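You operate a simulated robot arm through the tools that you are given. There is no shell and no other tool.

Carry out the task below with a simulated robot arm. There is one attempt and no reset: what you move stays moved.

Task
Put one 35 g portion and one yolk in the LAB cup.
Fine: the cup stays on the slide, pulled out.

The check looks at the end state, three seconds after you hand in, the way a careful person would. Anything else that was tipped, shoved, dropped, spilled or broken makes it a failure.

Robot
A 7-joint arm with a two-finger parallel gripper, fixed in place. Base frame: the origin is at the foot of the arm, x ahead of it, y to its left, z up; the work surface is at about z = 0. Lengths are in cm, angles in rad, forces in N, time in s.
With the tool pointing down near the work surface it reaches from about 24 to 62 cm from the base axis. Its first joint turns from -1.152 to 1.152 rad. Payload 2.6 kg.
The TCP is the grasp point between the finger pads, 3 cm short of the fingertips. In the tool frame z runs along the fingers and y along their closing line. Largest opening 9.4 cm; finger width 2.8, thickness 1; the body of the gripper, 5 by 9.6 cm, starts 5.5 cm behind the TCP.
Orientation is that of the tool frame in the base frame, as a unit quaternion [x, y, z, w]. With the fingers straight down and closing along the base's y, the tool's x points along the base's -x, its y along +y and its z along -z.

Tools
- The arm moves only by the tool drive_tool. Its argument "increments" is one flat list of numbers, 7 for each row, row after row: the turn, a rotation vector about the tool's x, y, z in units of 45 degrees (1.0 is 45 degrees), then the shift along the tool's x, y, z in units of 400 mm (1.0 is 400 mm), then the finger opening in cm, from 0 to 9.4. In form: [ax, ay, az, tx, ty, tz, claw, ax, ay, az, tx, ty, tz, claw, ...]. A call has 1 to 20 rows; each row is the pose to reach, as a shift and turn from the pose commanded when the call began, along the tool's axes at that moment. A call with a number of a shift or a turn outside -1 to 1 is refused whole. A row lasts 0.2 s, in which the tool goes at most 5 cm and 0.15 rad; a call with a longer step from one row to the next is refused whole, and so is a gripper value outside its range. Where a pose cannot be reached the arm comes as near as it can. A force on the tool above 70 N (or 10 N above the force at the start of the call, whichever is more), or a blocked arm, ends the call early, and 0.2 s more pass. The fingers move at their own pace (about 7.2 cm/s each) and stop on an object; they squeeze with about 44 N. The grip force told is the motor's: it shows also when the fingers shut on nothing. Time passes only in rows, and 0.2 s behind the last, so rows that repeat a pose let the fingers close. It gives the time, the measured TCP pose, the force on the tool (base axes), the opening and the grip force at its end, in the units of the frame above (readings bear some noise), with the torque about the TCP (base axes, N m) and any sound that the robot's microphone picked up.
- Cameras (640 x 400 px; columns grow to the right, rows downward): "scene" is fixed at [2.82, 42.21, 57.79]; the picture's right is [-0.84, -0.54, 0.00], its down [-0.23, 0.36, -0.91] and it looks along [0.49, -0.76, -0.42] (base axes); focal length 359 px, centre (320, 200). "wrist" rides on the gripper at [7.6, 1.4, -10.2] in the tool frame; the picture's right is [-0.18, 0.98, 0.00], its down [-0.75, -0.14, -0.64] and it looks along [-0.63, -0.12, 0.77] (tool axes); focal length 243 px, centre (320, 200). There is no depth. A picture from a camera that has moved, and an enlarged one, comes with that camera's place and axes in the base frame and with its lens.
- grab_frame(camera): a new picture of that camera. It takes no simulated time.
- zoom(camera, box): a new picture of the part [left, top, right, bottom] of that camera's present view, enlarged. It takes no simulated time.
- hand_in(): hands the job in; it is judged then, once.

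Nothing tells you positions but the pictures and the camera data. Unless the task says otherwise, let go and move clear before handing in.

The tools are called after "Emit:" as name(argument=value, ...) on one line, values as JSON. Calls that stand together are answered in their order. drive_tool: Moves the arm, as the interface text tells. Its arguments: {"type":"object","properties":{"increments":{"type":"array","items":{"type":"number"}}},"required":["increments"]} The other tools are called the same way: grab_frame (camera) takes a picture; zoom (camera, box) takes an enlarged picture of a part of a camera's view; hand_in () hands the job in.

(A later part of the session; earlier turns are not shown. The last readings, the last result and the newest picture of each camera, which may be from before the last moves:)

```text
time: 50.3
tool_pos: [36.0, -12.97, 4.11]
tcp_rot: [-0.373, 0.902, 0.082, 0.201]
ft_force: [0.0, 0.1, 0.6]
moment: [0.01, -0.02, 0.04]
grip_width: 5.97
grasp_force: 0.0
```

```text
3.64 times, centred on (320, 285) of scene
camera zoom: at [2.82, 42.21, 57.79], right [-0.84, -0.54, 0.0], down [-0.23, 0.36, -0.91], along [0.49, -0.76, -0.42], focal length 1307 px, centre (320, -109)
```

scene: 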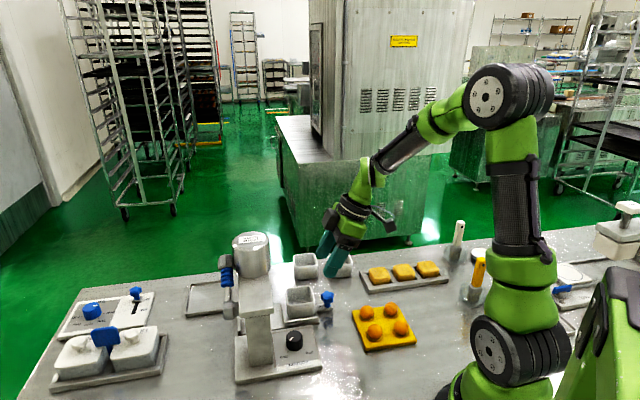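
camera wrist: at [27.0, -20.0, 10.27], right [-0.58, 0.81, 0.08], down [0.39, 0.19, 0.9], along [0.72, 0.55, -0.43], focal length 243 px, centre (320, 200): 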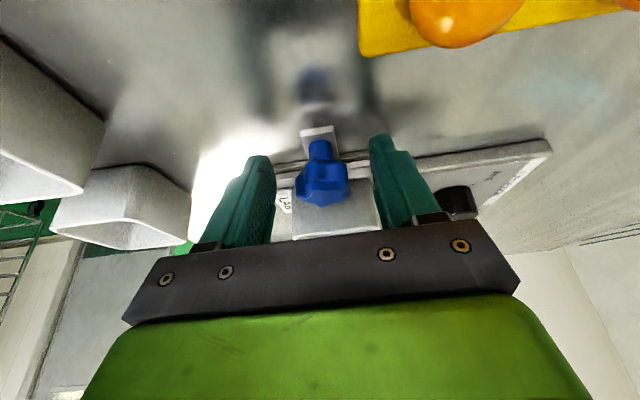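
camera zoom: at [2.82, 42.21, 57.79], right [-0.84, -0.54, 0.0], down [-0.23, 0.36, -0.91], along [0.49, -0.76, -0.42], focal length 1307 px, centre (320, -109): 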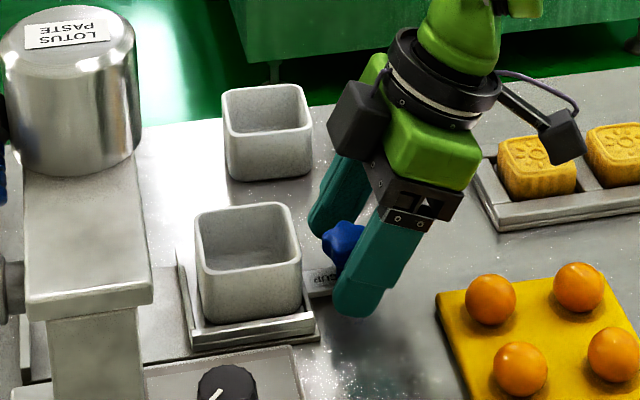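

The fingers straddle the knob. Close, and push the slide 6 cm toward the nozzle.

Emit:
drive_tool(increments=[0, 0, 0, 0, 0, 0, 1, 0, 0, 0, 0, 0, 0, 1, 0, 0, 0, 0, 0, 0, 1, 0, 0, 0, 0, 0, 0, 1])

Emit:
drive_tool(increments=[0, 0, 0, -0.0113, 0, 0.0053, 1, 0, 0, 0, -0.0226, 0, 0.0106, 1, 0, 0, 0, -0.0453, 0, 0.0212, 1, 0, 0, 0, -0.0679, 0, 0.0318, 1, 0, 0, 0, -0.0905, 0, 0.0424, 1, 0, 0, 0, -0.1132, 0, 0.0531, 1, 0, 0, 0, -0.1358, 0, 0.0637, 1])

Emit:
zoom(camera="scene", box=[230, 220, 370, 340])

Emit:
grab_frame(camera="wrist")

```text
time: 51.3
tool_pos: [35.98, -12.78, 4.17]
tcp_rot: [-0.374, 0.901, 0.084, 0.201]
ft_force: [-12.6, 10.7, 4.7]
moment: [0.06, -0.05, 0.05]
grip_width: 3.22
grasp_force: 44.8
```

```text
time: 52.9
tool_pos: [40.22, -8.64, 4.12]
tcp_rot: [-0.373, 0.902, 0.084, 0.201]
ft_force: [-14.0, 14.7, 9.5]
moment: [0.02, -0.18, 0.21]
grip_width: 3.22
grasp_force: 45.5
```

```text
3.33 times, centred on (300, 280) of scene
camera zoom: at [2.81, 42.21, 57.79], right [-0.84, -0.54, 0.0], down [-0.23, 0.36, -0.91], along [0.49, -0.76, -0.42], focal length 1198 px, centre (387, -67)
```

zoom: 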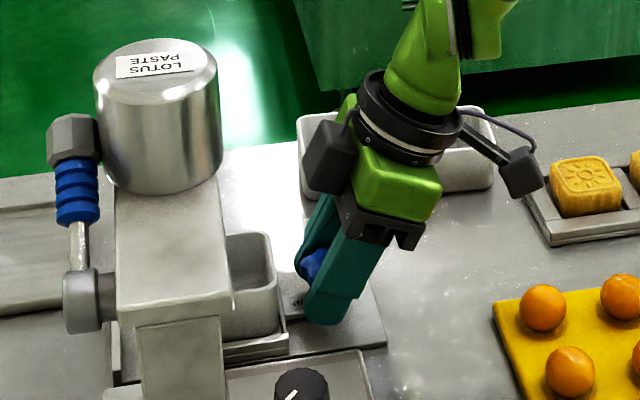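

```text
taken
camera wrist: at [31.19, -15.65, 10.25], right [-0.58, 0.81, 0.08], down [0.39, 0.19, 0.9], along [0.72, 0.55, -0.43], focal length 243 px, centre (320, 200)
```

wrist: 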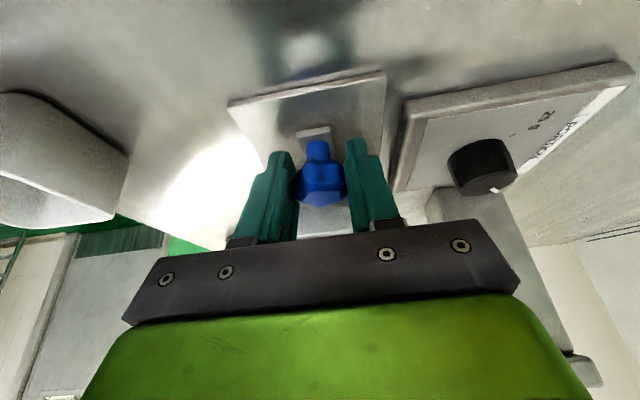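

Emit:
drive_tool(increments=[0, 0, 0, -0.0113, 0, 0.0053, 1, 0, 0, 0, -0.0226, 0, 0.0106, 1, 0, 0, 0, -0.034, 0, 0.0159, 1, 0, 0, 0, -0.034, 0, 0.0159, 1])

Emit:
drive_tool(increments=[0, 0, 0, -0.0057, 0, 0.0027, 1, 0, 0, 0, -0.0113, 0, 0.0053, 1, 0, 0, 0, -0.0113, 0, 0.0053, 1])

Emit:
zoom(camera="scene", box=[230, 220, 370, 340])

```text
time: 53.9
tool_pos: [41.29, -7.42, 4.07]
tcp_rot: [-0.374, 0.902, 0.085, 0.199]
ft_force: [-15.1, 14.9, 4.9]
moment: [-0.07, -0.01, 0.1]
grip_width: 3.23
grasp_force: 44.7
```

```text
time: 54.7
tool_pos: [41.58, -7.19, 4.13]
tcp_rot: [-0.373, 0.902, 0.084, 0.2]
ft_force: [-16.2, 15.8, 8.8]
moment: [-0.18, 0.05, 0.18]
grip_width: 3.2
grasp_force: 45.4
```

```text
3.33 times, centred on (300, 280) of scene
camera zoom: at [2.81, 42.21, 57.79], right [-0.84, -0.54, 0.0], down [-0.23, 0.36, -0.91], along [0.49, -0.76, -0.42], focal length 1198 px, centre (387, -67)
```

zoom: 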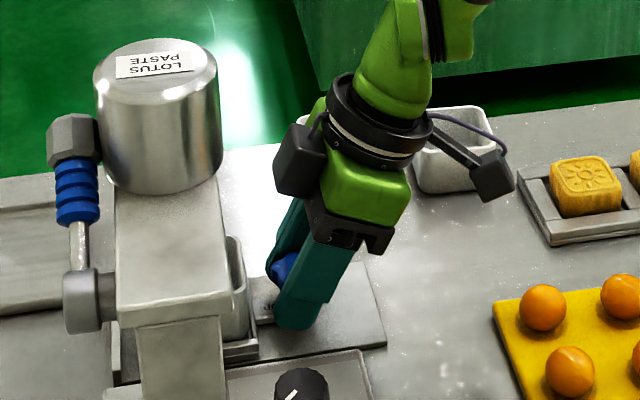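

Emit:
drive_tool(increments=[0, 0, 0, -0.0057, 0, 0.0027, 1, 0, 0, 0, -0.0113, 0, 0.0053, 1, 0, 0, 0, -0.0113, 0, 0.0053, 1])

Emit:
drive_tool(increments=[0, 0, 0, -0.0057, 0, 0.0027, 1, 0, 0, 0, -0.0113, 0, 0.0053, 1, 0, 0, 0, -0.0113, 0, 0.0053, 1])

Emit:
zoom(camera="scene", box=[230, 220, 370, 340])

Emit:
grab_frame(camera="wrist")

```text
time: 55.5
tool_pos: [41.99, -6.94, 4.08]
tcp_rot: [-0.373, 0.902, 0.084, 0.199]
ft_force: [-14.9, 15.7, 8.6]
moment: [0.02, -0.15, 0.16]
grip_width: 3.23
grasp_force: 45.3
```

```text
time: 56.3
tool_pos: [42.24, -6.55, 4.16]
tcp_rot: [-0.373, 0.902, 0.085, 0.199]
ft_force: [-15.3, 16.6, 9.4]
moment: [-0.05, -0.07, 0.18]
grip_width: 3.21
grasp_force: 45.4
```

```text
3.33 times, centred on (300, 280) of scene
camera zoom: at [2.81, 42.21, 57.79], right [-0.84, -0.54, 0.0], down [-0.23, 0.36, -0.91], along [0.49, -0.76, -0.42], focal length 1198 px, centre (387, -67)
```

zoom: 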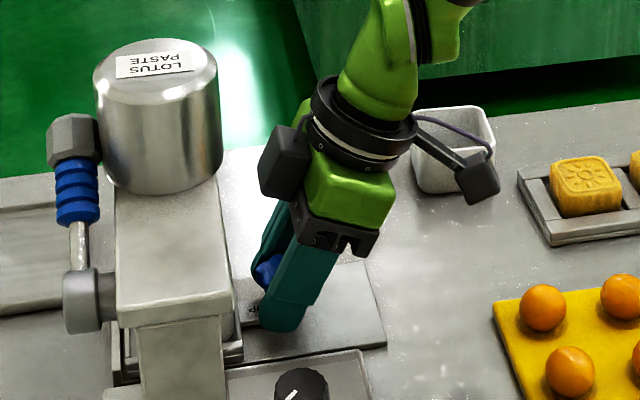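

```text
taken
camera wrist: at [33.28, -13.56, 10.25], right [-0.58, 0.81, 0.08], down [0.39, 0.19, 0.9], along [0.72, 0.55, -0.43], focal length 243 px, centre (320, 200)
```

wrist: 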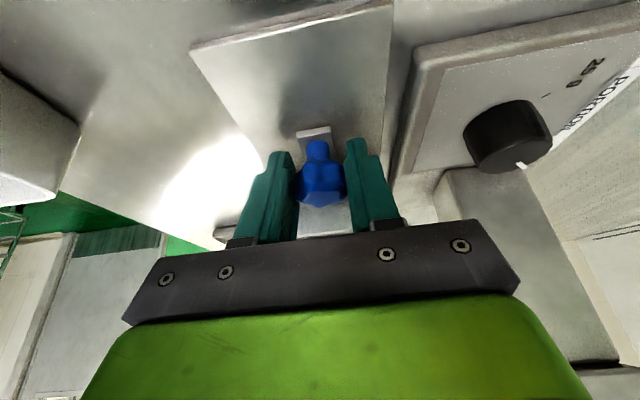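

Emit:
drive_tool(increments=[0, 0, 0, -0.0057, 0, 0.0027, 1, 0, 0, 0, -0.0113, 0, 0.0053, 1, 0, 0, 0, -0.0113, 0, 0.0053, 1])

Emit:
zoom(camera="scene", box=[210, 270, 310, 350])

```text
time: 57.1
tool_pos: [42.41, -6.43, 4.09]
tcp_rot: [-0.37, 0.904, 0.086, 0.198]
ft_force: [-47.0, -1.5, 36.0]
moment: [0.32, -0.32, 0.46]
grip_width: 3.23
grasp_force: 44.9
```

```text
5.00 times, centred on (260, 310) of scene
camera zoom: at [2.8, 42.21, 57.79], right [-0.84, -0.54, 0.0], down [-0.23, 0.36, -0.91], along [0.49, -0.76, -0.42], focal length 1796 px, centre (620, -350)
```

zoom: 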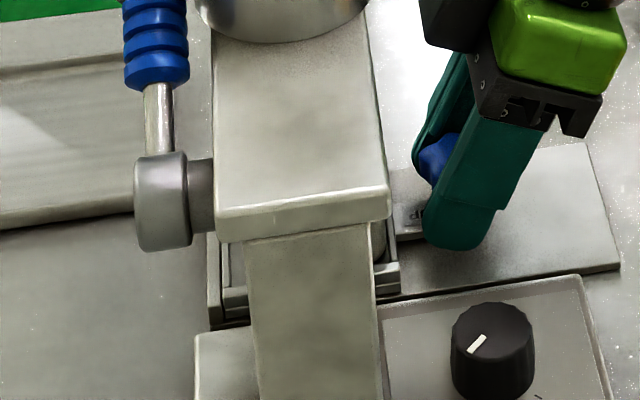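

The slide hit its stop (about 9 cm of travel). Release the knob and retreat up.

Emit:
drive_tool(increments=[0, 0, 0, 0, 0, 0, 3.6, 0, 0, 0, 0, 0, 0, 5.5, 0, 0, 0, 0, 0, 0, 5.5, 0, 0, 0, 0, 0, 0, 5.5])

Emit:
drive_tool(increments=[0, 0, 0, -0.02, 0, -0.0436, 5.5, 0, 0, 0, -0.06, 0, -0.13, 5.5, 0, 0, 0, -0.1, 0, -0.217, 5.5, 0, 0, 0, -0.15, 0, -0.325, 5.5, 0, 0, 0, -0.2, 0, -0.435, 5.5])

Emit:
zoom(camera="scene", box=[200, 220, 340, 350])

Emit:
grab_frame(camera="wrist")

```text
time: 58.1
tool_pos: [42.75, -6.34, 4.15]
tcp_rot: [-0.374, 0.902, 0.082, 0.2]
ft_force: [0.0, 0.6, -0.2]
moment: [0.04, 0.0, 0.02]
grip_width: 5.49
grasp_force: 0.0
```

```text
time: 59.3
tool_pos: [42.58, -6.35, 23.32]
tcp_rot: [-0.373, 0.902, 0.082, 0.2]
ft_force: [-0.3, 0.5, 0.0]
moment: [0.0, 0.0, -0.04]
grip_width: 5.48
grasp_force: 0.0
```

```text
3.08 times, centred on (270, 285) of scene
camera zoom: at [2.81, 42.21, 57.79], right [-0.84, -0.54, 0.0], down [-0.23, 0.36, -0.91], along [0.49, -0.76, -0.42], focal length 1106 px, centre (474, -62)
```

zoom: 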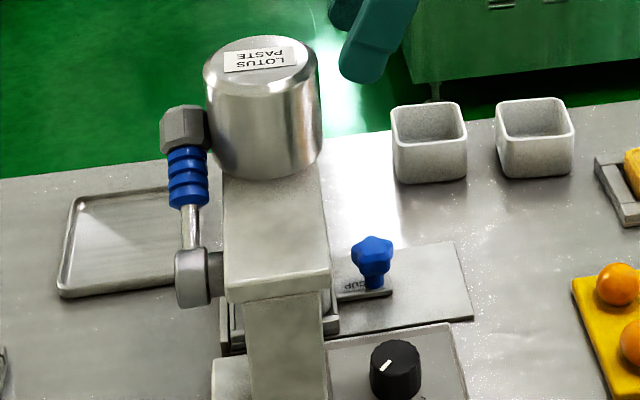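

```text
taken
camera wrist: at [33.56, -13.37, 29.48], right [-0.58, 0.81, 0.08], down [0.39, 0.19, 0.9], along [0.72, 0.55, -0.43], focal length 243 px, centre (320, 200)
```

wrist: 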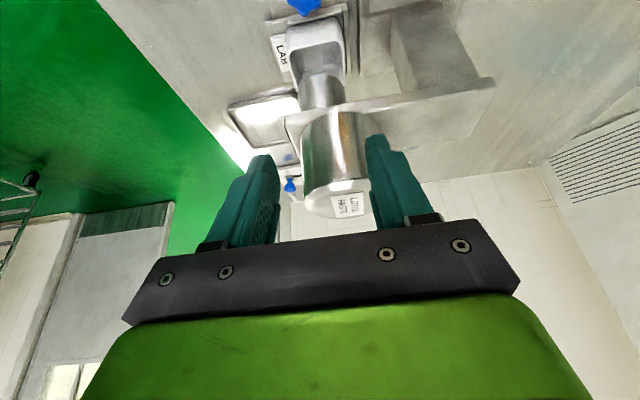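

The cup is under the nozzle. Untilt, rise, and look at the lever from above.

Emit:
drive_tool(increments=[0, 0, 0, -0.05, 0, -0.1, 5.5, 0, 0.14, 0, -0.0955, 0, -0.204, 5.5, 0, 0.28, 0, -0.0955, 0, -0.204, 5.5, 0, 0.42, 0, -0.0955, 0, -0.204, 5.5, 0, 0.556, 0, -0.0955, 0, -0.204, 5.5])

Emit:
drive_tool(increments=[0, 0, 0, -0.1, 0.02, 0, 5.5, 0, 0, 0, -0.2, 0.04, 0, 5.5, 0, 0, 0, -0.3, 0.06, 0, 5.5, 0, 0, 0, -0.4, 0.08, 0, 5.5, 0, 0, 0, -0.433, 0.087, 0, 5.5])

Emit:
grab_frame(camera="wrist")

Emit:
zoom(camera="wrist", box=[220, 0, 420, 160])

```text
time: 60.5
tool_pos: [42.6, -6.33, 32.4]
tcp_rot: [-0.382, 0.924, 0.0, 0.0]
ft_force: [-1.4, 0.0, -0.5]
moment: [-0.03, -0.02, 0.01]
grip_width: 5.49
grasp_force: 0.1
```

```text
time: 61.7
tool_pos: [52.37, 8.39, 32.32]
tcp_rot: [-0.383, 0.924, -0.001, 0.001]
ft_force: [0.0, -0.9, 0.7]
moment: [0.01, 0.01, 0.02]
grip_width: 5.5
grasp_force: 0.0
```

```text
taken
camera wrist: at [46.04, 4.0, 42.59], right [-0.56, 0.83, 0.0], down [0.63, 0.43, 0.64], along [0.53, 0.36, -0.77], focal length 243 px, centre (320, 200)
```

wrist: 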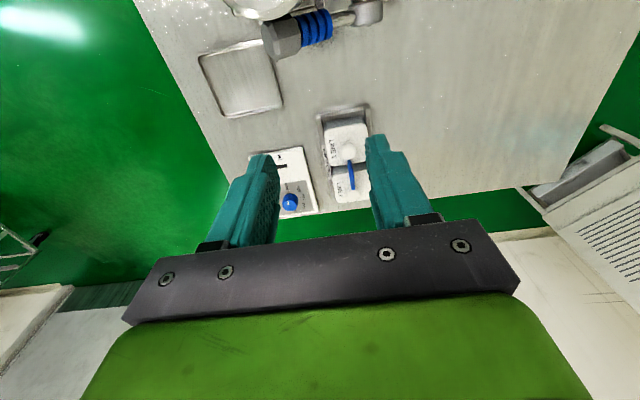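

```text
2.50 times, centred on (320, 80) of wrist
camera zoom: at [46.04, 4.0, 42.59], right [-0.56, 0.83, 0.0], down [0.63, 0.43, 0.64], along [0.53, 0.36, -0.77], focal length 606 px, centre (320, 500)
```

zoom: 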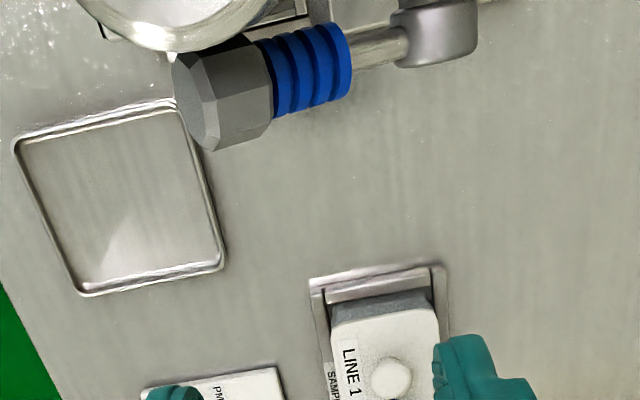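

The lever hub is near u-side (44.3, 8.7, 11.8), with the handle rising about 36° outward to the cap near (50, 3, 17). I'll lean the hand away from the hopper by 35°, close the fingers, and hover above the blue grip.

Emit:
drive_tool(increments=[0, 0.156, 0, 0.017, 0, 0, 0, 0, 0.311, 0, 0.034, -0.001, 0, 0, 0, 0.467, 0, 0.051, -0.002, 0.03, 0, 0, 0.623, 0, 0.068, -0.0025, 0.06, 0, 0, 0.778, 0, 0.084, -0.0025, 0.1075, 0, 0, 0.778, 0, 0.084, -0.0025, 0.1075, 0])

Emit:
grab_frame(camera="scene")

Emit:
grab_frame(camera="wrist")

Emit:
zoom(camera="scene", box=[170, 130, 330, 310])

```text
time: 63.1
tool_pos: [42.59, 5.28, 31.11]
tcp_rot: [-0.371, 0.88, -0.115, -0.275]
ft_force: [0.0, 0.4, 0.0]
moment: [0.01, 0.0, 0.03]
grip_width: 0.0
grasp_force: 33.3
out of reach, approached as far as the arm can: row 2, 3, 4, 5, 6
```

```text
taken
```

scene: 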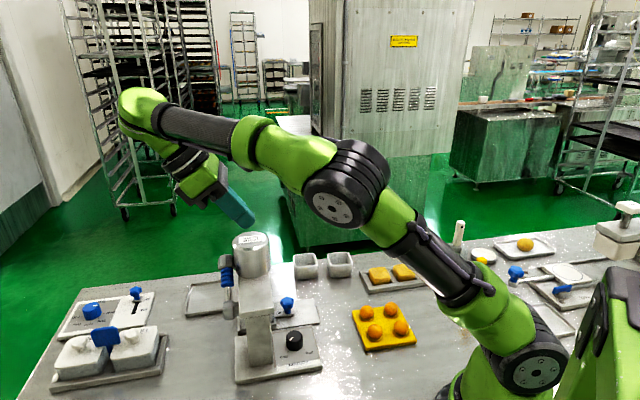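

```text
taken
camera wrist: at [41.13, 5.93, 44.03], right [-0.6, 0.79, -0.1], down [0.79, 0.61, 0.1], along [0.14, -0.02, -0.99], focal length 243 px, centre (320, 200)
```

wrist: 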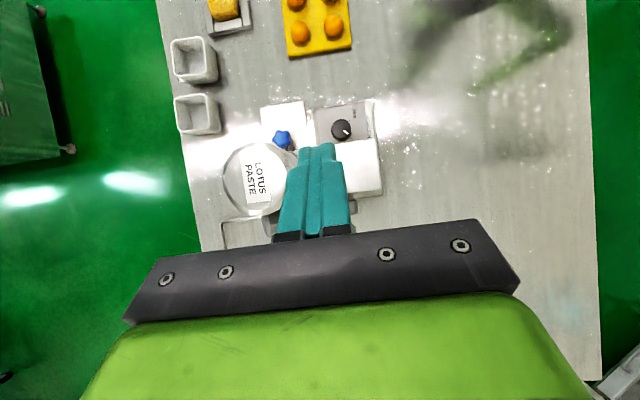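

```text
2.22 times, centred on (250, 220) of scene
camera zoom: at [2.81, 42.21, 57.79], right [-0.84, -0.54, 0.0], down [-0.23, 0.36, -0.91], along [0.49, -0.76, -0.42], focal length 798 px, centre (476, 156)
```

zoom: 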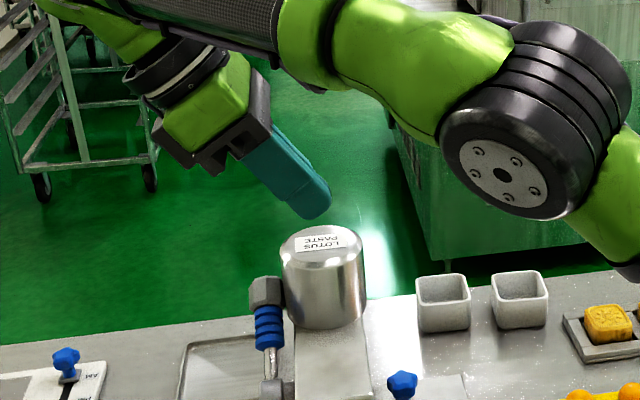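

The full lean runs out of reach there. A 20° lean should fit, so reduce the lean first.

Emit:
drive_tool(increments=[0, -0.11, 0, 0, 0, 0, 0, 0, -0.22, 0, 0, 0, 0, 0, 0, -0.333, 0, 0, 0, 0, 0, 0, -0.333, 0, 0, 0, 0, 0])

```text
time: 64.1
tool_pos: [42.51, 5.33, 31.2]
tcp_rot: [-0.376, 0.91, -0.067, -0.16]
ft_force: [0.5, 0.3, 1.2]
moment: [-0.04, 0.01, 0.0]
grip_width: 0.04
grasp_force: 32.9
```

Emit:
drive_tool(increments=[0, 0, 0, -0.031, 0, 0.0845, 0, 0, 0, 0, -0.0615, 0, 0.169, 0, 0, 0, 0, -0.119, -0.0585, 0.148, 0, 0, 0, 0, -0.176, -0.117, 0.1275, 0, 0, 0, 0, -0.176, -0.117, 0.1275, 0])

Emit:
zoom(camera="scene", box=[170, 150, 330, 310])

Emit:
grab_frame(camera="wrist")

```text
time: 65.3
tool_pos: [49.13, 5.2, 23.91]
tcp_rot: [-0.376, 0.91, -0.067, -0.16]
ft_force: [0.4, -0.1, 0.2]
moment: [0.0, -0.02, 0.03]
grip_width: 0.0
grasp_force: 33.6
```

```text
2.50 times, centred on (250, 230) of scene
camera zoom: at [2.82, 42.21, 57.79], right [-0.84, -0.54, 0.0], down [-0.23, 0.36, -0.91], along [0.49, -0.76, -0.42], focal length 898 px, centre (495, 125)
```

zoom: 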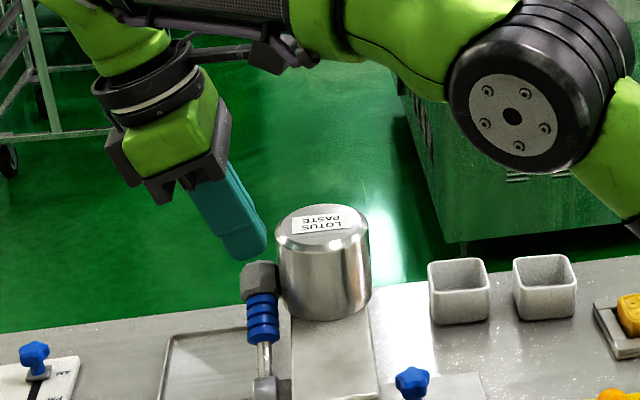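

```text
taken
camera wrist: at [45.57, 3.65, 36.26], right [-0.57, 0.82, -0.06], down [0.76, 0.56, 0.35], along [0.32, 0.15, -0.94], focal length 243 px, centre (320, 200)
```

wrist: 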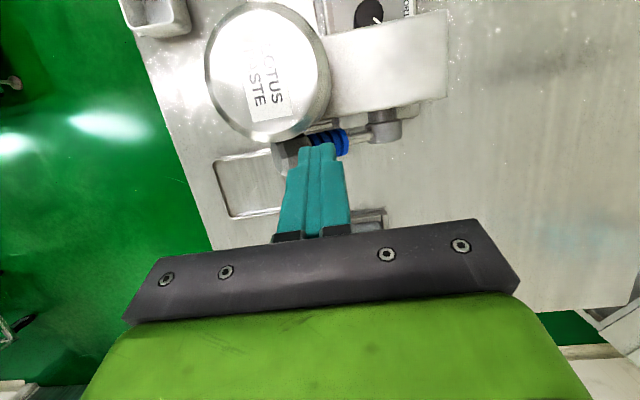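

Fingertips are above the blue grip. Push straight down gradually.

Emit:
drive_tool(increments=[0, 0, 0, -0.0085, 0, 0.0235, 0, 0, 0, 0, -0.0171, 0, 0.047, 0, 0, 0, 0, -0.0256, 0, 0.0704, 0, 0, 0, 0, -0.0299, 0, 0.0822, 0, 0, 0, 0, -0.0342, 0, 0.0939, 0, 0, 0, 0, -0.0342, 0, 0.0939, 0])

Emit:
zoom(camera="scene", box=[170, 170, 330, 330])

Emit:
zoom(camera="wrist", box=[220, 80, 420, 240])

```text
time: 66.7
tool_pos: [49.29, 5.37, 20.17]
tcp_rot: [-0.376, 0.91, -0.068, -0.16]
ft_force: [-0.1, 0.1, -0.6]
moment: [-0.03, 0.02, 0.02]
grip_width: 0.02
grasp_force: 33.0
```

```text
2.50 times, centred on (250, 250) of scene
camera zoom: at [2.82, 42.21, 57.79], right [-0.84, -0.54, 0.0], down [-0.23, 0.36, -0.91], along [0.49, -0.76, -0.42], focal length 898 px, centre (495, 75)
```

zoom: 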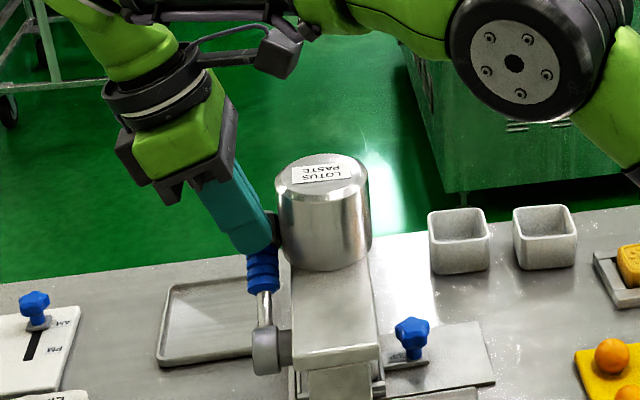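

```text
2.50 times, centred on (320, 160) of wrist
camera zoom: at [45.6, 3.67, 32.36], right [-0.57, 0.82, -0.06], down [0.76, 0.56, 0.35], along [0.32, 0.15, -0.94], focal length 606 px, centre (320, 300)
```

zoom: 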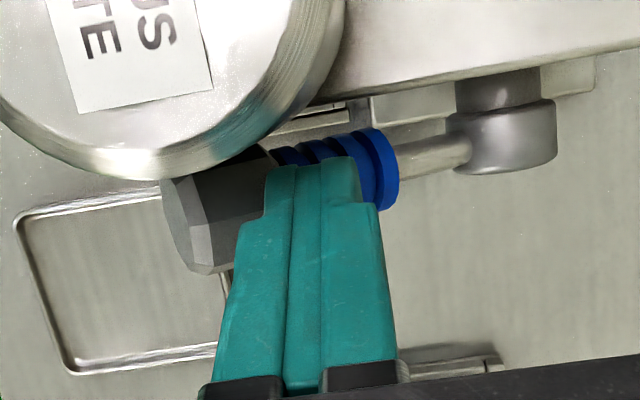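

Emit:
drive_tool(increments=[0, 0, 0, -0.0043, 0, 0.0117, 0, 0, 0, 0, -0.0085, 0, 0.0235, 0, 0, 0, 0, -0.0128, 0, 0.0352, 0, 0, 0, 0, -0.0128, 0, 0.0352, 0])

Emit:
zoom(camera="scene", box=[170, 170, 330, 330])

Emit:
zoom(camera="wrist", box=[220, 80, 420, 240])

```text
time: 67.7
tool_pos: [49.3, 5.26, 18.52]
tcp_rot: [-0.376, 0.91, -0.067, -0.16]
ft_force: [3.0, 0.6, 4.8]
moment: [-0.05, -0.16, 0.07]
grip_width: 0.0
grasp_force: 33.0
```

```text
2.50 times, centred on (250, 250) of scene
camera zoom: at [2.81, 42.21, 57.79], right [-0.84, -0.54, 0.0], down [-0.23, 0.36, -0.91], along [0.49, -0.76, -0.42], focal length 898 px, centre (495, 75)
```

zoom: 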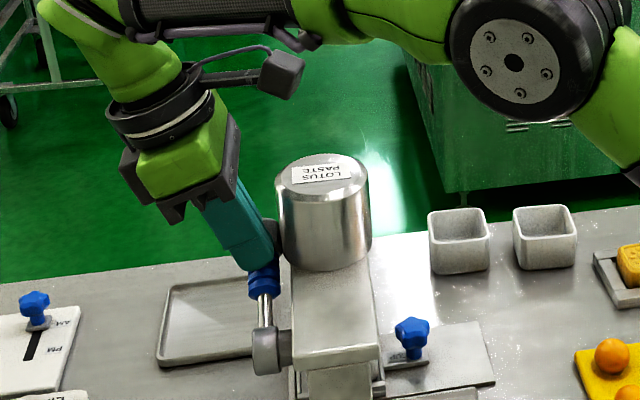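

```text
2.50 times, centred on (320, 160) of wrist
camera zoom: at [45.57, 3.68, 30.84], right [-0.57, 0.82, -0.07], down [0.76, 0.56, 0.35], along [0.32, 0.15, -0.94], focal length 606 px, centre (320, 300)
```

zoom: 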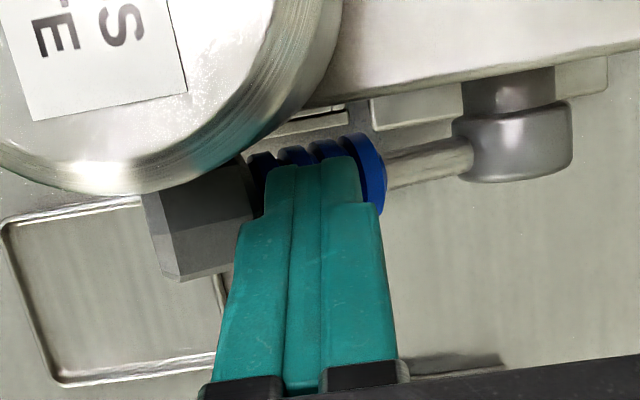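

Contact. Continue the stroke downward.

Emit:
drive_tool(increments=[0, 0, 0, -0.0043, 0, 0.0117, 0, 0, 0, 0, -0.0085, 0, 0.0235, 0, 0, 0, 0, -0.0128, 0, 0.0352, 0, 0, 0, 0, -0.0171, 0, 0.047, 0, 0, 0, 0, -0.0214, 0, 0.0587, 0, 0, 0, 0, -0.0256, 0, 0.0704, 0])

Emit:
zoom(camera="scene", box=[170, 170, 330, 330])

Emit:
zoom(camera="wrist", box=[220, 80, 420, 240])

```text
time: 69.1
tool_pos: [49.29, 5.26, 15.75]
tcp_rot: [-0.376, 0.91, -0.068, -0.158]
ft_force: [9.4, -2.8, 8.6]
moment: [-0.12, -0.2, 0.03]
grip_width: 0.0
grasp_force: 33.3
```

```text
2.50 times, centred on (250, 250) of scene
camera zoom: at [2.81, 42.21, 57.79], right [-0.84, -0.54, 0.0], down [-0.23, 0.36, -0.91], along [0.49, -0.76, -0.42], focal length 898 px, centre (495, 75)
```

zoom: 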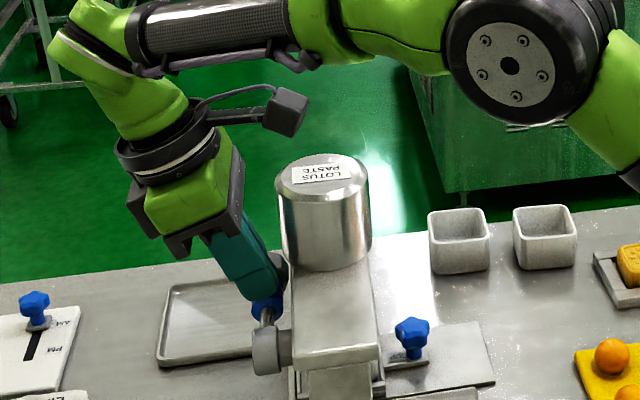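

```text
2.50 times, centred on (320, 160) of wrist
camera zoom: at [45.57, 3.65, 27.94], right [-0.57, 0.82, -0.07], down [0.76, 0.56, 0.35], along [0.32, 0.15, -0.94], focal length 606 px, centre (320, 300)
```

zoom: 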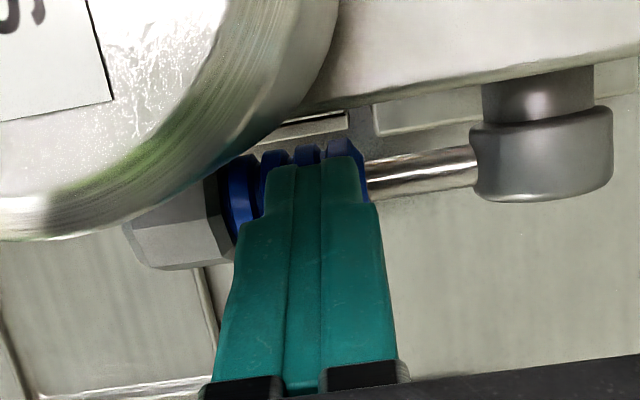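

Emit:
drive_tool(increments=[0, 0, 0, -0.0043, 0, 0.0117, 0, 0, 0, 0, -0.0085, 0, 0.0235, 0, 0, 0, 0, -0.0128, 0, 0.0352, 0, 0, 0, 0, -0.0171, 0, 0.047, 0, 0, 0, 0, -0.0214, 0, 0.0587, 0, 0, 0, 0, -0.0256, 0, 0.0704, 0])

Emit:
zoom(camera="scene", box=[170, 170, 330, 330])

Emit:
zoom(camera="wrist", box=[220, 80, 420, 240])

```text
time: 70.2
tool_pos: [49.31, 5.3, 14.25]
tcp_rot: [-0.372, 0.913, -0.068, -0.153]
ft_force: [-2.4, 0.2, 10.1]
moment: [0.05, 0.2, 0.03]
grip_width: 0.0
grasp_force: 33.1
stopped in row 5: the force on the tool passed its limit at 76 N (the readings are from after the stop); the commanded pose is now the measured one
```

```text
2.50 times, centred on (250, 250) of scene
camera zoom: at [2.81, 42.21, 57.79], right [-0.84, -0.54, 0.0], down [-0.23, 0.36, -0.91], along [0.49, -0.76, -0.42], focal length 898 px, centre (495, 75)
```

zoom: 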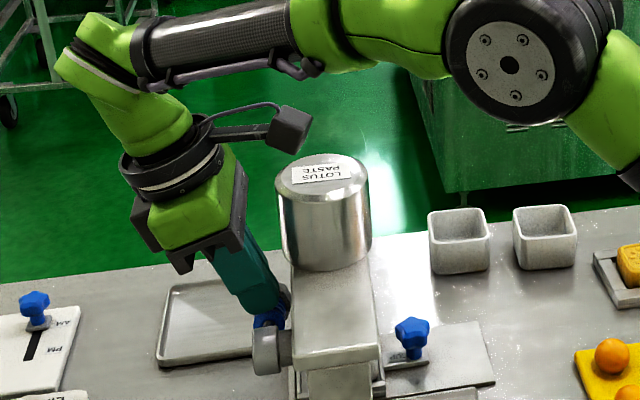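

```text
2.50 times, centred on (320, 160) of wrist
camera zoom: at [45.47, 3.64, 26.57], right [-0.56, 0.82, -0.07], down [0.76, 0.55, 0.36], along [0.33, 0.15, -0.93], focal length 606 px, centre (320, 300)
```

zoom: 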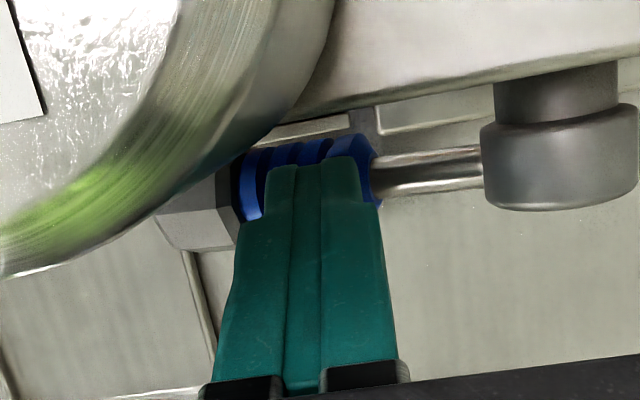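

The lever reached what seems to be its end stop (76 N). Press lightly again and hold for a second, then check.

Emit:
drive_tool(increments=[0, 0, 0, -0.0017, 0, 0.0047, 0, 0, 0, 0, -0.0034, 0, 0.0094, 0, 0, 0, 0, -0.0034, 0, 0.0094, 0, 0, 0, 0, -0.0034, 0, 0.0094, 0, 0, 0, 0, -0.0034, 0, 0.0094, 0, 0, 0, 0, -0.0034, 0, 0.0094, 0])

Emit:
zoom(camera="scene", box=[200, 250, 300, 340])

```text
time: 71.6
tool_pos: [49.39, 5.25, 14.07]
tcp_rot: [-0.372, 0.913, -0.069, -0.15]
ft_force: [5.8, 0.2, 35.7]
moment: [0.05, 0.27, -0.02]
grip_width: 0.0
grasp_force: 33.2
```

```text
4.44 times, centred on (250, 295) of scene
camera zoom: at [2.79, 42.2, 57.79], right [-0.84, -0.54, 0.0], down [-0.23, 0.36, -0.91], along [0.49, -0.76, -0.42], focal length 1597 px, centre (631, -222)
```

zoom: 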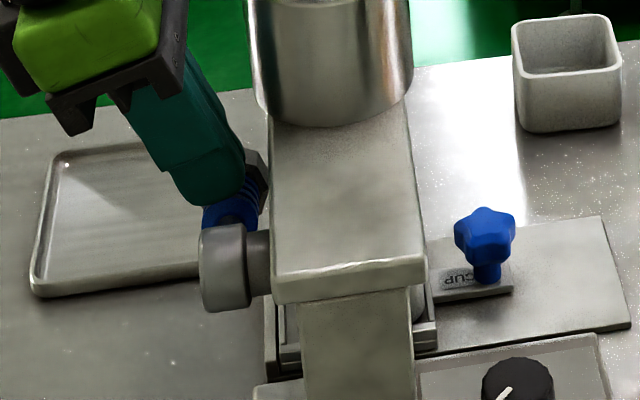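

End stop confirmed. Lift the fingers off and look at the lever and the cup.

Emit:
drive_tool(increments=[0, 0, 0, 0.0085, 0, -0.0235, 0, 0, 0, 0, 0.0256, 0, -0.0704, 0, 0, 0, 0, 0.0512, 0, -0.141, 0, 0, 0, 0, 0.0769, 0, -0.211, 0])

Emit:
zoom(camera="scene", box=[170, 170, 330, 340])

Emit:
grab_frame(camera="wrist")

```text
time: 72.6
tool_pos: [49.05, 5.31, 22.72]
tcp_rot: [-0.373, 0.912, -0.068, -0.156]
ft_force: [-0.7, 0.2, -0.3]
moment: [0.01, 0.01, 0.0]
grip_width: 0.0
grasp_force: 33.0
```

```text
2.35 times, centred on (250, 255) of scene
camera zoom: at [2.81, 42.21, 57.79], right [-0.84, -0.54, 0.0], down [-0.23, 0.36, -0.91], along [0.49, -0.76, -0.42], focal length 845 px, centre (485, 71)
```

zoom: 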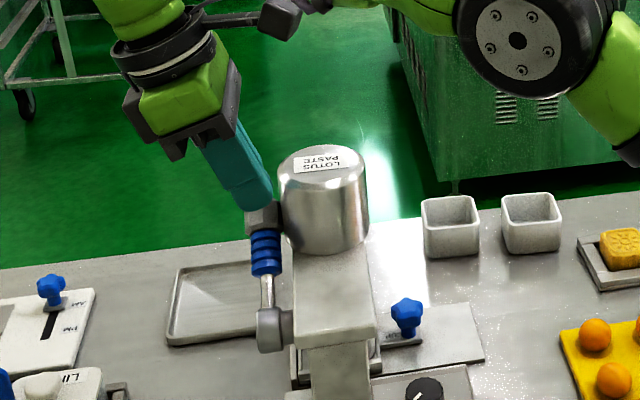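

```text
taken
camera wrist: at [45.28, 3.66, 35.04], right [-0.56, 0.82, -0.07], down [0.76, 0.55, 0.35], along [0.33, 0.15, -0.93], focal length 243 px, centre (320, 200)
```

wrist: 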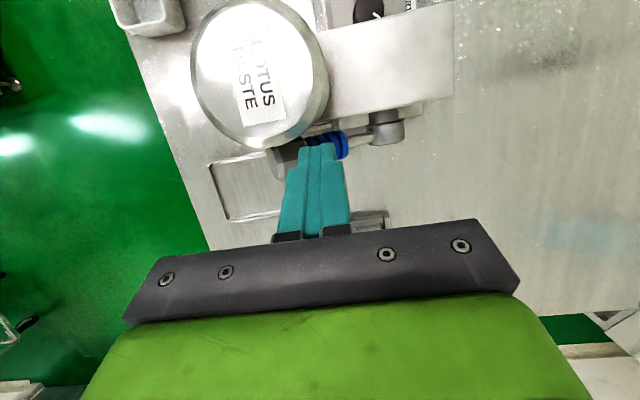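

The lever sprang back up. Now return to the slide knob (tilting the hand the other way) to pull the slide out and see what was dispensed.

Emit:
drive_tool(increments=[0, 0, 0, 0.025, 0, -0.07, 0, 0, 0, 0, 0.05, 0, -0.141, 0, 0, -0.17, 0, 0.11, -0.016, -0.12, 2, 0, -0.34, 0, 0.17, -0.032, -0.1, 5.5, 0, -0.51, 0, 0.23, -0.048, -0.085, 5.5, 0, -0.68, 0, 0.29, -0.064, -0.066, 5.5, 0, -0.85, 0, 0.33, -0.08, -0.05, 5.5, 0, -1, 0, 0.352, -0.0957, -0.033, 5.5, 0, -1, 0, 0.352, -0.0957, -0.033, 5.5])

Emit:
grab_frame(camera="wrist")

Emit:
zoom(camera="wrist", box=[240, 0, 400, 130])

```text
time: 74.6
tool_pos: [42.67, -6.52, 28.77]
tcp_rot: [-0.37, 0.903, 0.08, 0.206]
ft_force: [-0.4, 0.1, 0.3]
moment: [0.03, 0.0, 0.0]
grip_width: 5.5
grasp_force: 0.1
```

```text
taken
camera wrist: at [33.52, -13.46, 34.75], right [-0.57, 0.82, 0.07], down [0.38, 0.19, 0.91], along [0.73, 0.54, -0.42], focal length 243 px, centre (320, 200)
```

wrist: 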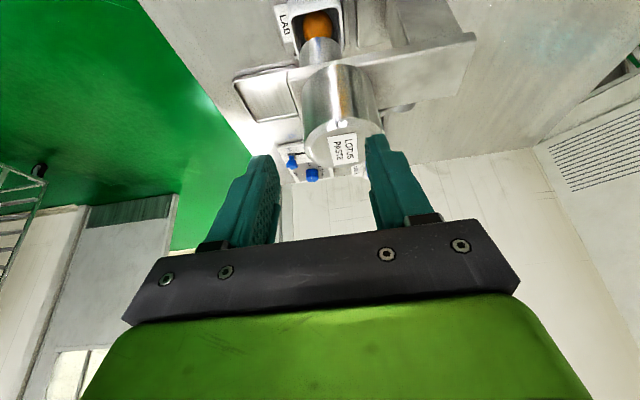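

```text
3.08 times, centred on (320, 65) of wrist
camera zoom: at [33.52, -13.46, 34.75], right [-0.57, 0.82, 0.07], down [0.38, 0.19, 0.91], along [0.73, 0.54, -0.42], focal length 746 px, centre (320, 615)
```

zoom: 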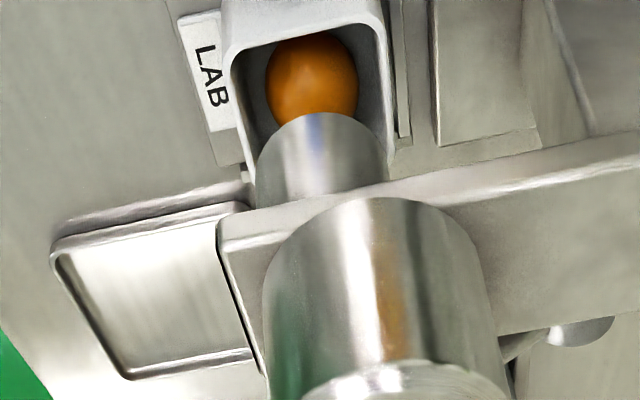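

One portion (a ball of paste) is in the LAB cup. Descend to the knob again to pull the slide out.

Emit:
drive_tool(increments=[0, 0, 0, 0.05, 0.002, 0.105, 5.5, 0, 0, 0, 0.1, 0.004, 0.21, 5.5, 0, 0, 0, 0.15, 0.006, 0.312, 5.5, 0, 0, 0, 0.2, 0.008, 0.415, 5.5, 0, 0, 0, 0.24, 0.009, 0.498, 5.5, 0, 0, 0, 0.258, 0.01, 0.535, 5.5, 0, 0, 0, 0.2675, 0.01, 0.555, 5.5, 0, 0, 0, 0.2675, 0.01, 0.555, 5.5])

Emit:
grab_frame(camera="wrist")

Emit:
zoom(camera="scene", box=[230, 220, 370, 340])

```text
time: 76.4
tool_pos: [42.39, -6.42, 4.05]
tcp_rot: [-0.37, 0.903, 0.08, 0.206]
ft_force: [-0.6, 0.5, -0.2]
moment: [0.01, -0.01, 0.01]
grip_width: 5.49
grasp_force: 0.1
```

```text
taken
camera wrist: at [33.26, -13.31, 10.09], right [-0.57, 0.82, 0.07], down [0.38, 0.19, 0.9], along [0.73, 0.54, -0.42], focal length 243 px, centre (320, 200)
```

wrist: 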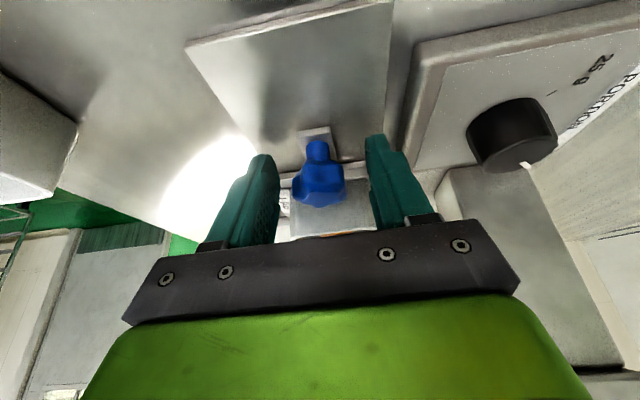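

```text
3.33 times, centred on (300, 280) of scene
camera zoom: at [2.82, 42.21, 57.79], right [-0.84, -0.54, 0.0], down [-0.23, 0.36, -0.91], along [0.49, -0.76, -0.42], focal length 1198 px, centre (387, -67)
```

zoom: 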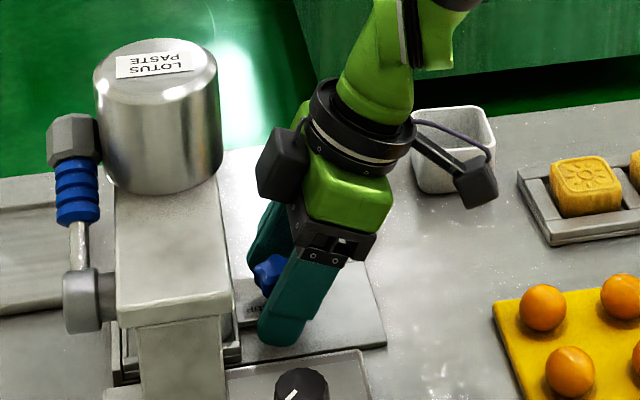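

Emit:
drive_tool(increments=[0, 0, 0, 0, 0, 0, 1, 0, 0, 0, 0, 0, 0, 1, 0, 0, 0, 0, 0, 0, 1, 0, 0, 0, 0, 0, 0, 1])

Emit:
drive_tool(increments=[0, 0, 0, 0.0057, 0, -0.0027, 1, 0, 0, 0, 0.0158, 0, -0.0075, 1, 0, 0, 0, 0.0316, 0, -0.0151, 1, 0, 0, 0, 0.0497, -0.0005, -0.0237, 1, 0, 0, 0, 0.0678, -0.0006, -0.0323, 1, 0, 0, 0, 0.0859, -0.0008, -0.041, 1, 0, 0, 0, 0.104, -0.001, -0.0496, 1, 0, 0, 0, 0.122, -0.0012, -0.0582, 1, 0, 0, 0, 0.14, -0.0014, -0.0668, 1, 0, 0, 0, 0.158, -0.0016, -0.0754, 1, 0, 0, 0, 0.174, -0.0017, -0.083, 1, 0, 0, 0, 0.187, -0.0018, -0.0892, 1, 0, 0, 0, 0.196, -0.0019, -0.0935, 1, 0, 0, 0, 0.2011, -0.002, -0.0959, 1, 0, 0, 0, 0.2011, -0.002, -0.0959, 1])

Emit:
zoom(camera="scene", box=[230, 220, 370, 340])

```text
time: 77.4
tool_pos: [42.31, -6.31, 4.07]
tcp_rot: [-0.369, 0.903, 0.079, 0.205]
ft_force: [2.1, -1.9, -4.5]
moment: [0.0, 0.03, 0.01]
grip_width: 3.19
grasp_force: 44.6
```

```text
time: 80.6
tool_pos: [36.05, -12.67, 4.11]
tcp_rot: [-0.37, 0.902, 0.079, 0.206]
ft_force: [1.7, -3.3, 1.9]
moment: [-0.07, 0.04, 0.04]
grip_width: 3.22
grasp_force: 44.9
```

```text
3.33 times, centred on (300, 280) of scene
camera zoom: at [2.81, 42.21, 57.79], right [-0.84, -0.54, 0.0], down [-0.23, 0.36, -0.91], along [0.49, -0.76, -0.42], focal length 1198 px, centre (387, -67)
```

zoom: 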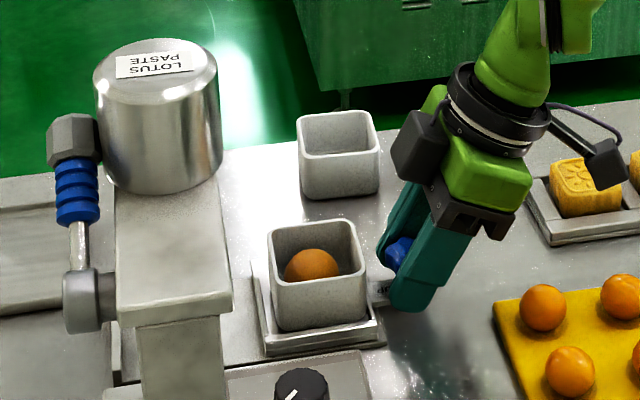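

The slide is out with the cup and portion in place. A small extra pull to reach its stop, then release and lift away.

Emit:
drive_tool(increments=[0, 0, 0, 0.0034, 0, -0.0016, 1, 0, 0, 0, 0.0057, 0, -0.0027, 1, 0, 0, 0, 0.0057, 0, -0.0027, 1])

Emit:
drive_tool(increments=[0, 0, 0, 0, 0, 0, 3.8, 0, 0, 0, 0, 0, 0, 5.5, 0, 0, 0, 0, 0, 0, 5.5, 0, 0, 0, -0.02, 0, -0.0436, 5.5, 0, 0, 0, -0.06, 0, -0.13, 5.5, 0, 0, 0, -0.1, 0, -0.217, 5.5, 0, 0, 0, -0.15, 0, -0.325, 5.5, 0, 0, 0, -0.2, 0, -0.42, 5.5])

Emit:
drive_tool(increments=[0, 0.14, 0, 0, 0, 0, 5.5, 0, 0.28, 0, 0, 0, 0, 5.5, 0, 0.42, 0, 0, 0, 0, 5.5, 0, 0.556, 0, 0, 0, 0, 5.5])

Emit:
grab_frame(camera="wrist")

Emit:
grab_frame(camera="scene")

Emit:
zoom(camera="scene", box=[340, 280, 440, 370])

```text
time: 81.4
tool_pos: [35.99, -12.75, 4.12]
tcp_rot: [-0.37, 0.902, 0.08, 0.206]
ft_force: [4.3, -3.8, -2.1]
moment: [-0.02, 0.09, 0.0]
grip_width: 3.22
grasp_force: 44.6
```

```text
time: 83.2
tool_pos: [35.74, -12.76, 22.72]
tcp_rot: [-0.37, 0.902, 0.08, 0.206]
ft_force: [1.2, 0.2, -0.5]
moment: [-0.04, -0.02, -0.02]
grip_width: 5.52
grasp_force: 0.1
```

```text
time: 84.2
tool_pos: [35.8, -12.78, 22.61]
tcp_rot: [-0.378, 0.926, -0.002, 0.004]
ft_force: [-0.5, 0.1, 0.3]
moment: [0.05, 0.0, 0.0]
grip_width: 5.5
grasp_force: 0.1
```

```text
taken
camera wrist: at [29.23, -17.14, 32.96], right [-0.56, 0.83, -0.01], down [0.63, 0.43, 0.65], along [0.54, 0.36, -0.76], focal length 243 px, centre (320, 200)
```

wrist: 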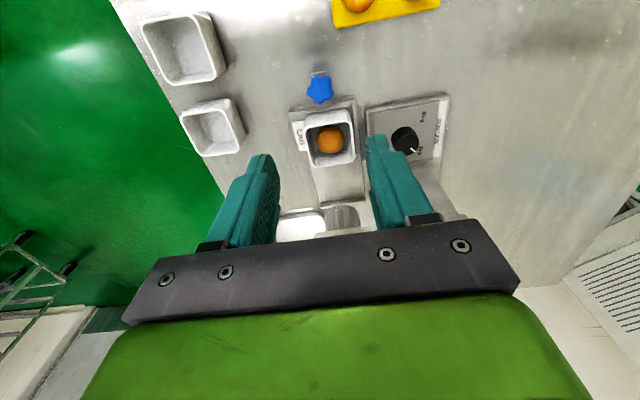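

```text
taken
```

scene: 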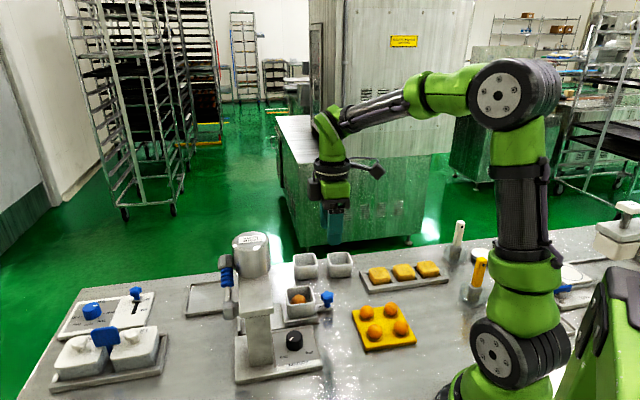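

```text
4.44 times, centred on (390, 325) of scene
camera zoom: at [2.81, 42.21, 57.79], right [-0.84, -0.54, 0.0], down [-0.23, 0.36, -0.91], along [0.49, -0.76, -0.42], focal length 1597 px, centre (9, -356)
```

zoom: 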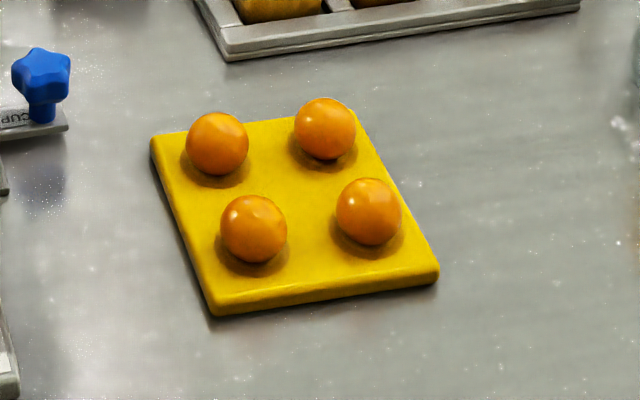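

Now the yolk. I take the nearest one to be at about (27.2, -14.4) with centre z ≈ 2.3; hovering above it to refine.

Emit:
drive_tool(increments=[0, 0, 0, 0.045, 0.03, 0.054, 5, 0, 0, 0, 0.09, 0.06, 0.108, 5, 0, 0, 0, 0.136, 0.09, 0.162, 5, 0, 0, 0, 0.182, 0.1215, 0.215, 5, 0, 0, 0, 0.182, 0.1215, 0.215, 5])

Emit:
grab_frame(camera="wrist")

Emit:
zoom(camera="wrist", box=[240, 20, 400, 180])

Emit:
zoom(camera="scene", box=[280, 200, 460, 370])

```text
time: 85.4
tool_pos: [27.43, -14.4, 13.99]
tcp_rot: [-0.378, 0.926, -0.001, 0.005]
ft_force: [-0.2, -0.5, -0.1]
moment: [0.01, 0.01, -0.01]
grip_width: 4.99
grasp_force: 0.0
```

```text
taken
camera wrist: at [20.76, -18.79, 24.15], right [-0.56, 0.83, -0.01], down [0.63, 0.43, 0.65], along [0.54, 0.36, -0.76], focal length 243 px, centre (320, 200)
```

wrist: 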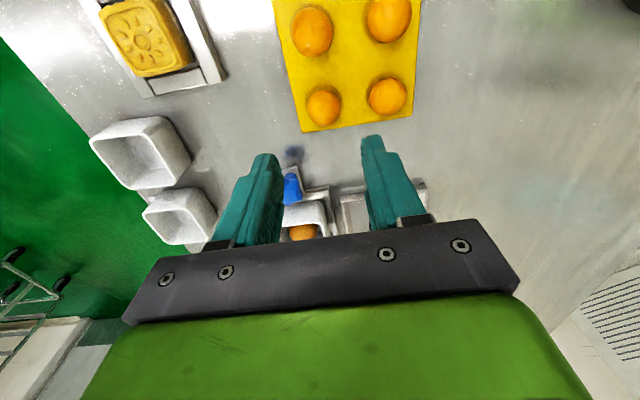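

```text
2.50 times, centred on (320, 100) of wrist
camera zoom: at [20.76, -18.79, 24.15], right [-0.56, 0.83, -0.01], down [0.63, 0.43, 0.65], along [0.54, 0.36, -0.76], focal length 606 px, centre (320, 450)
```

zoom: 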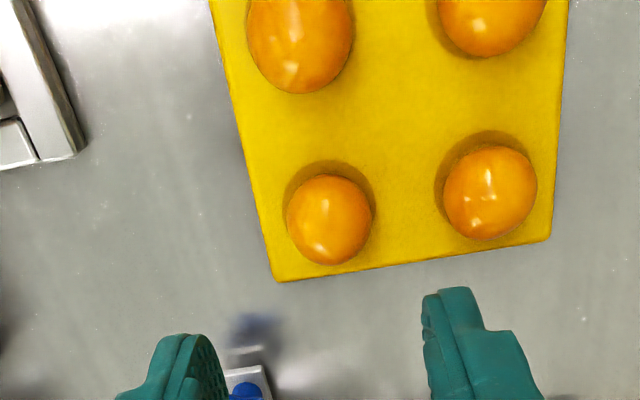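

```text
2.35 times, centred on (370, 285) of scene
camera zoom: at [2.81, 42.21, 57.79], right [-0.84, -0.54, 0.0], down [-0.23, 0.36, -0.91], along [0.49, -0.76, -0.42], focal length 845 px, centre (202, 0)
```

zoom: 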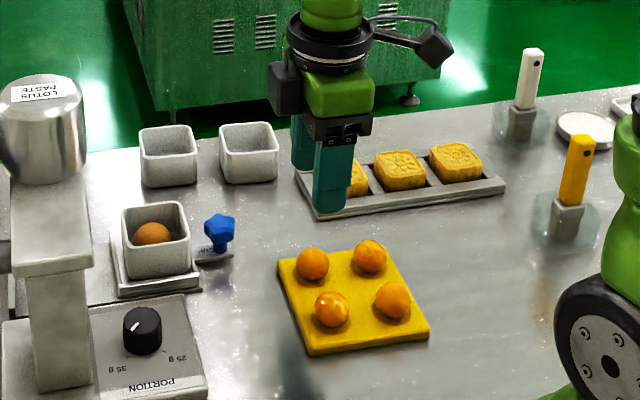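

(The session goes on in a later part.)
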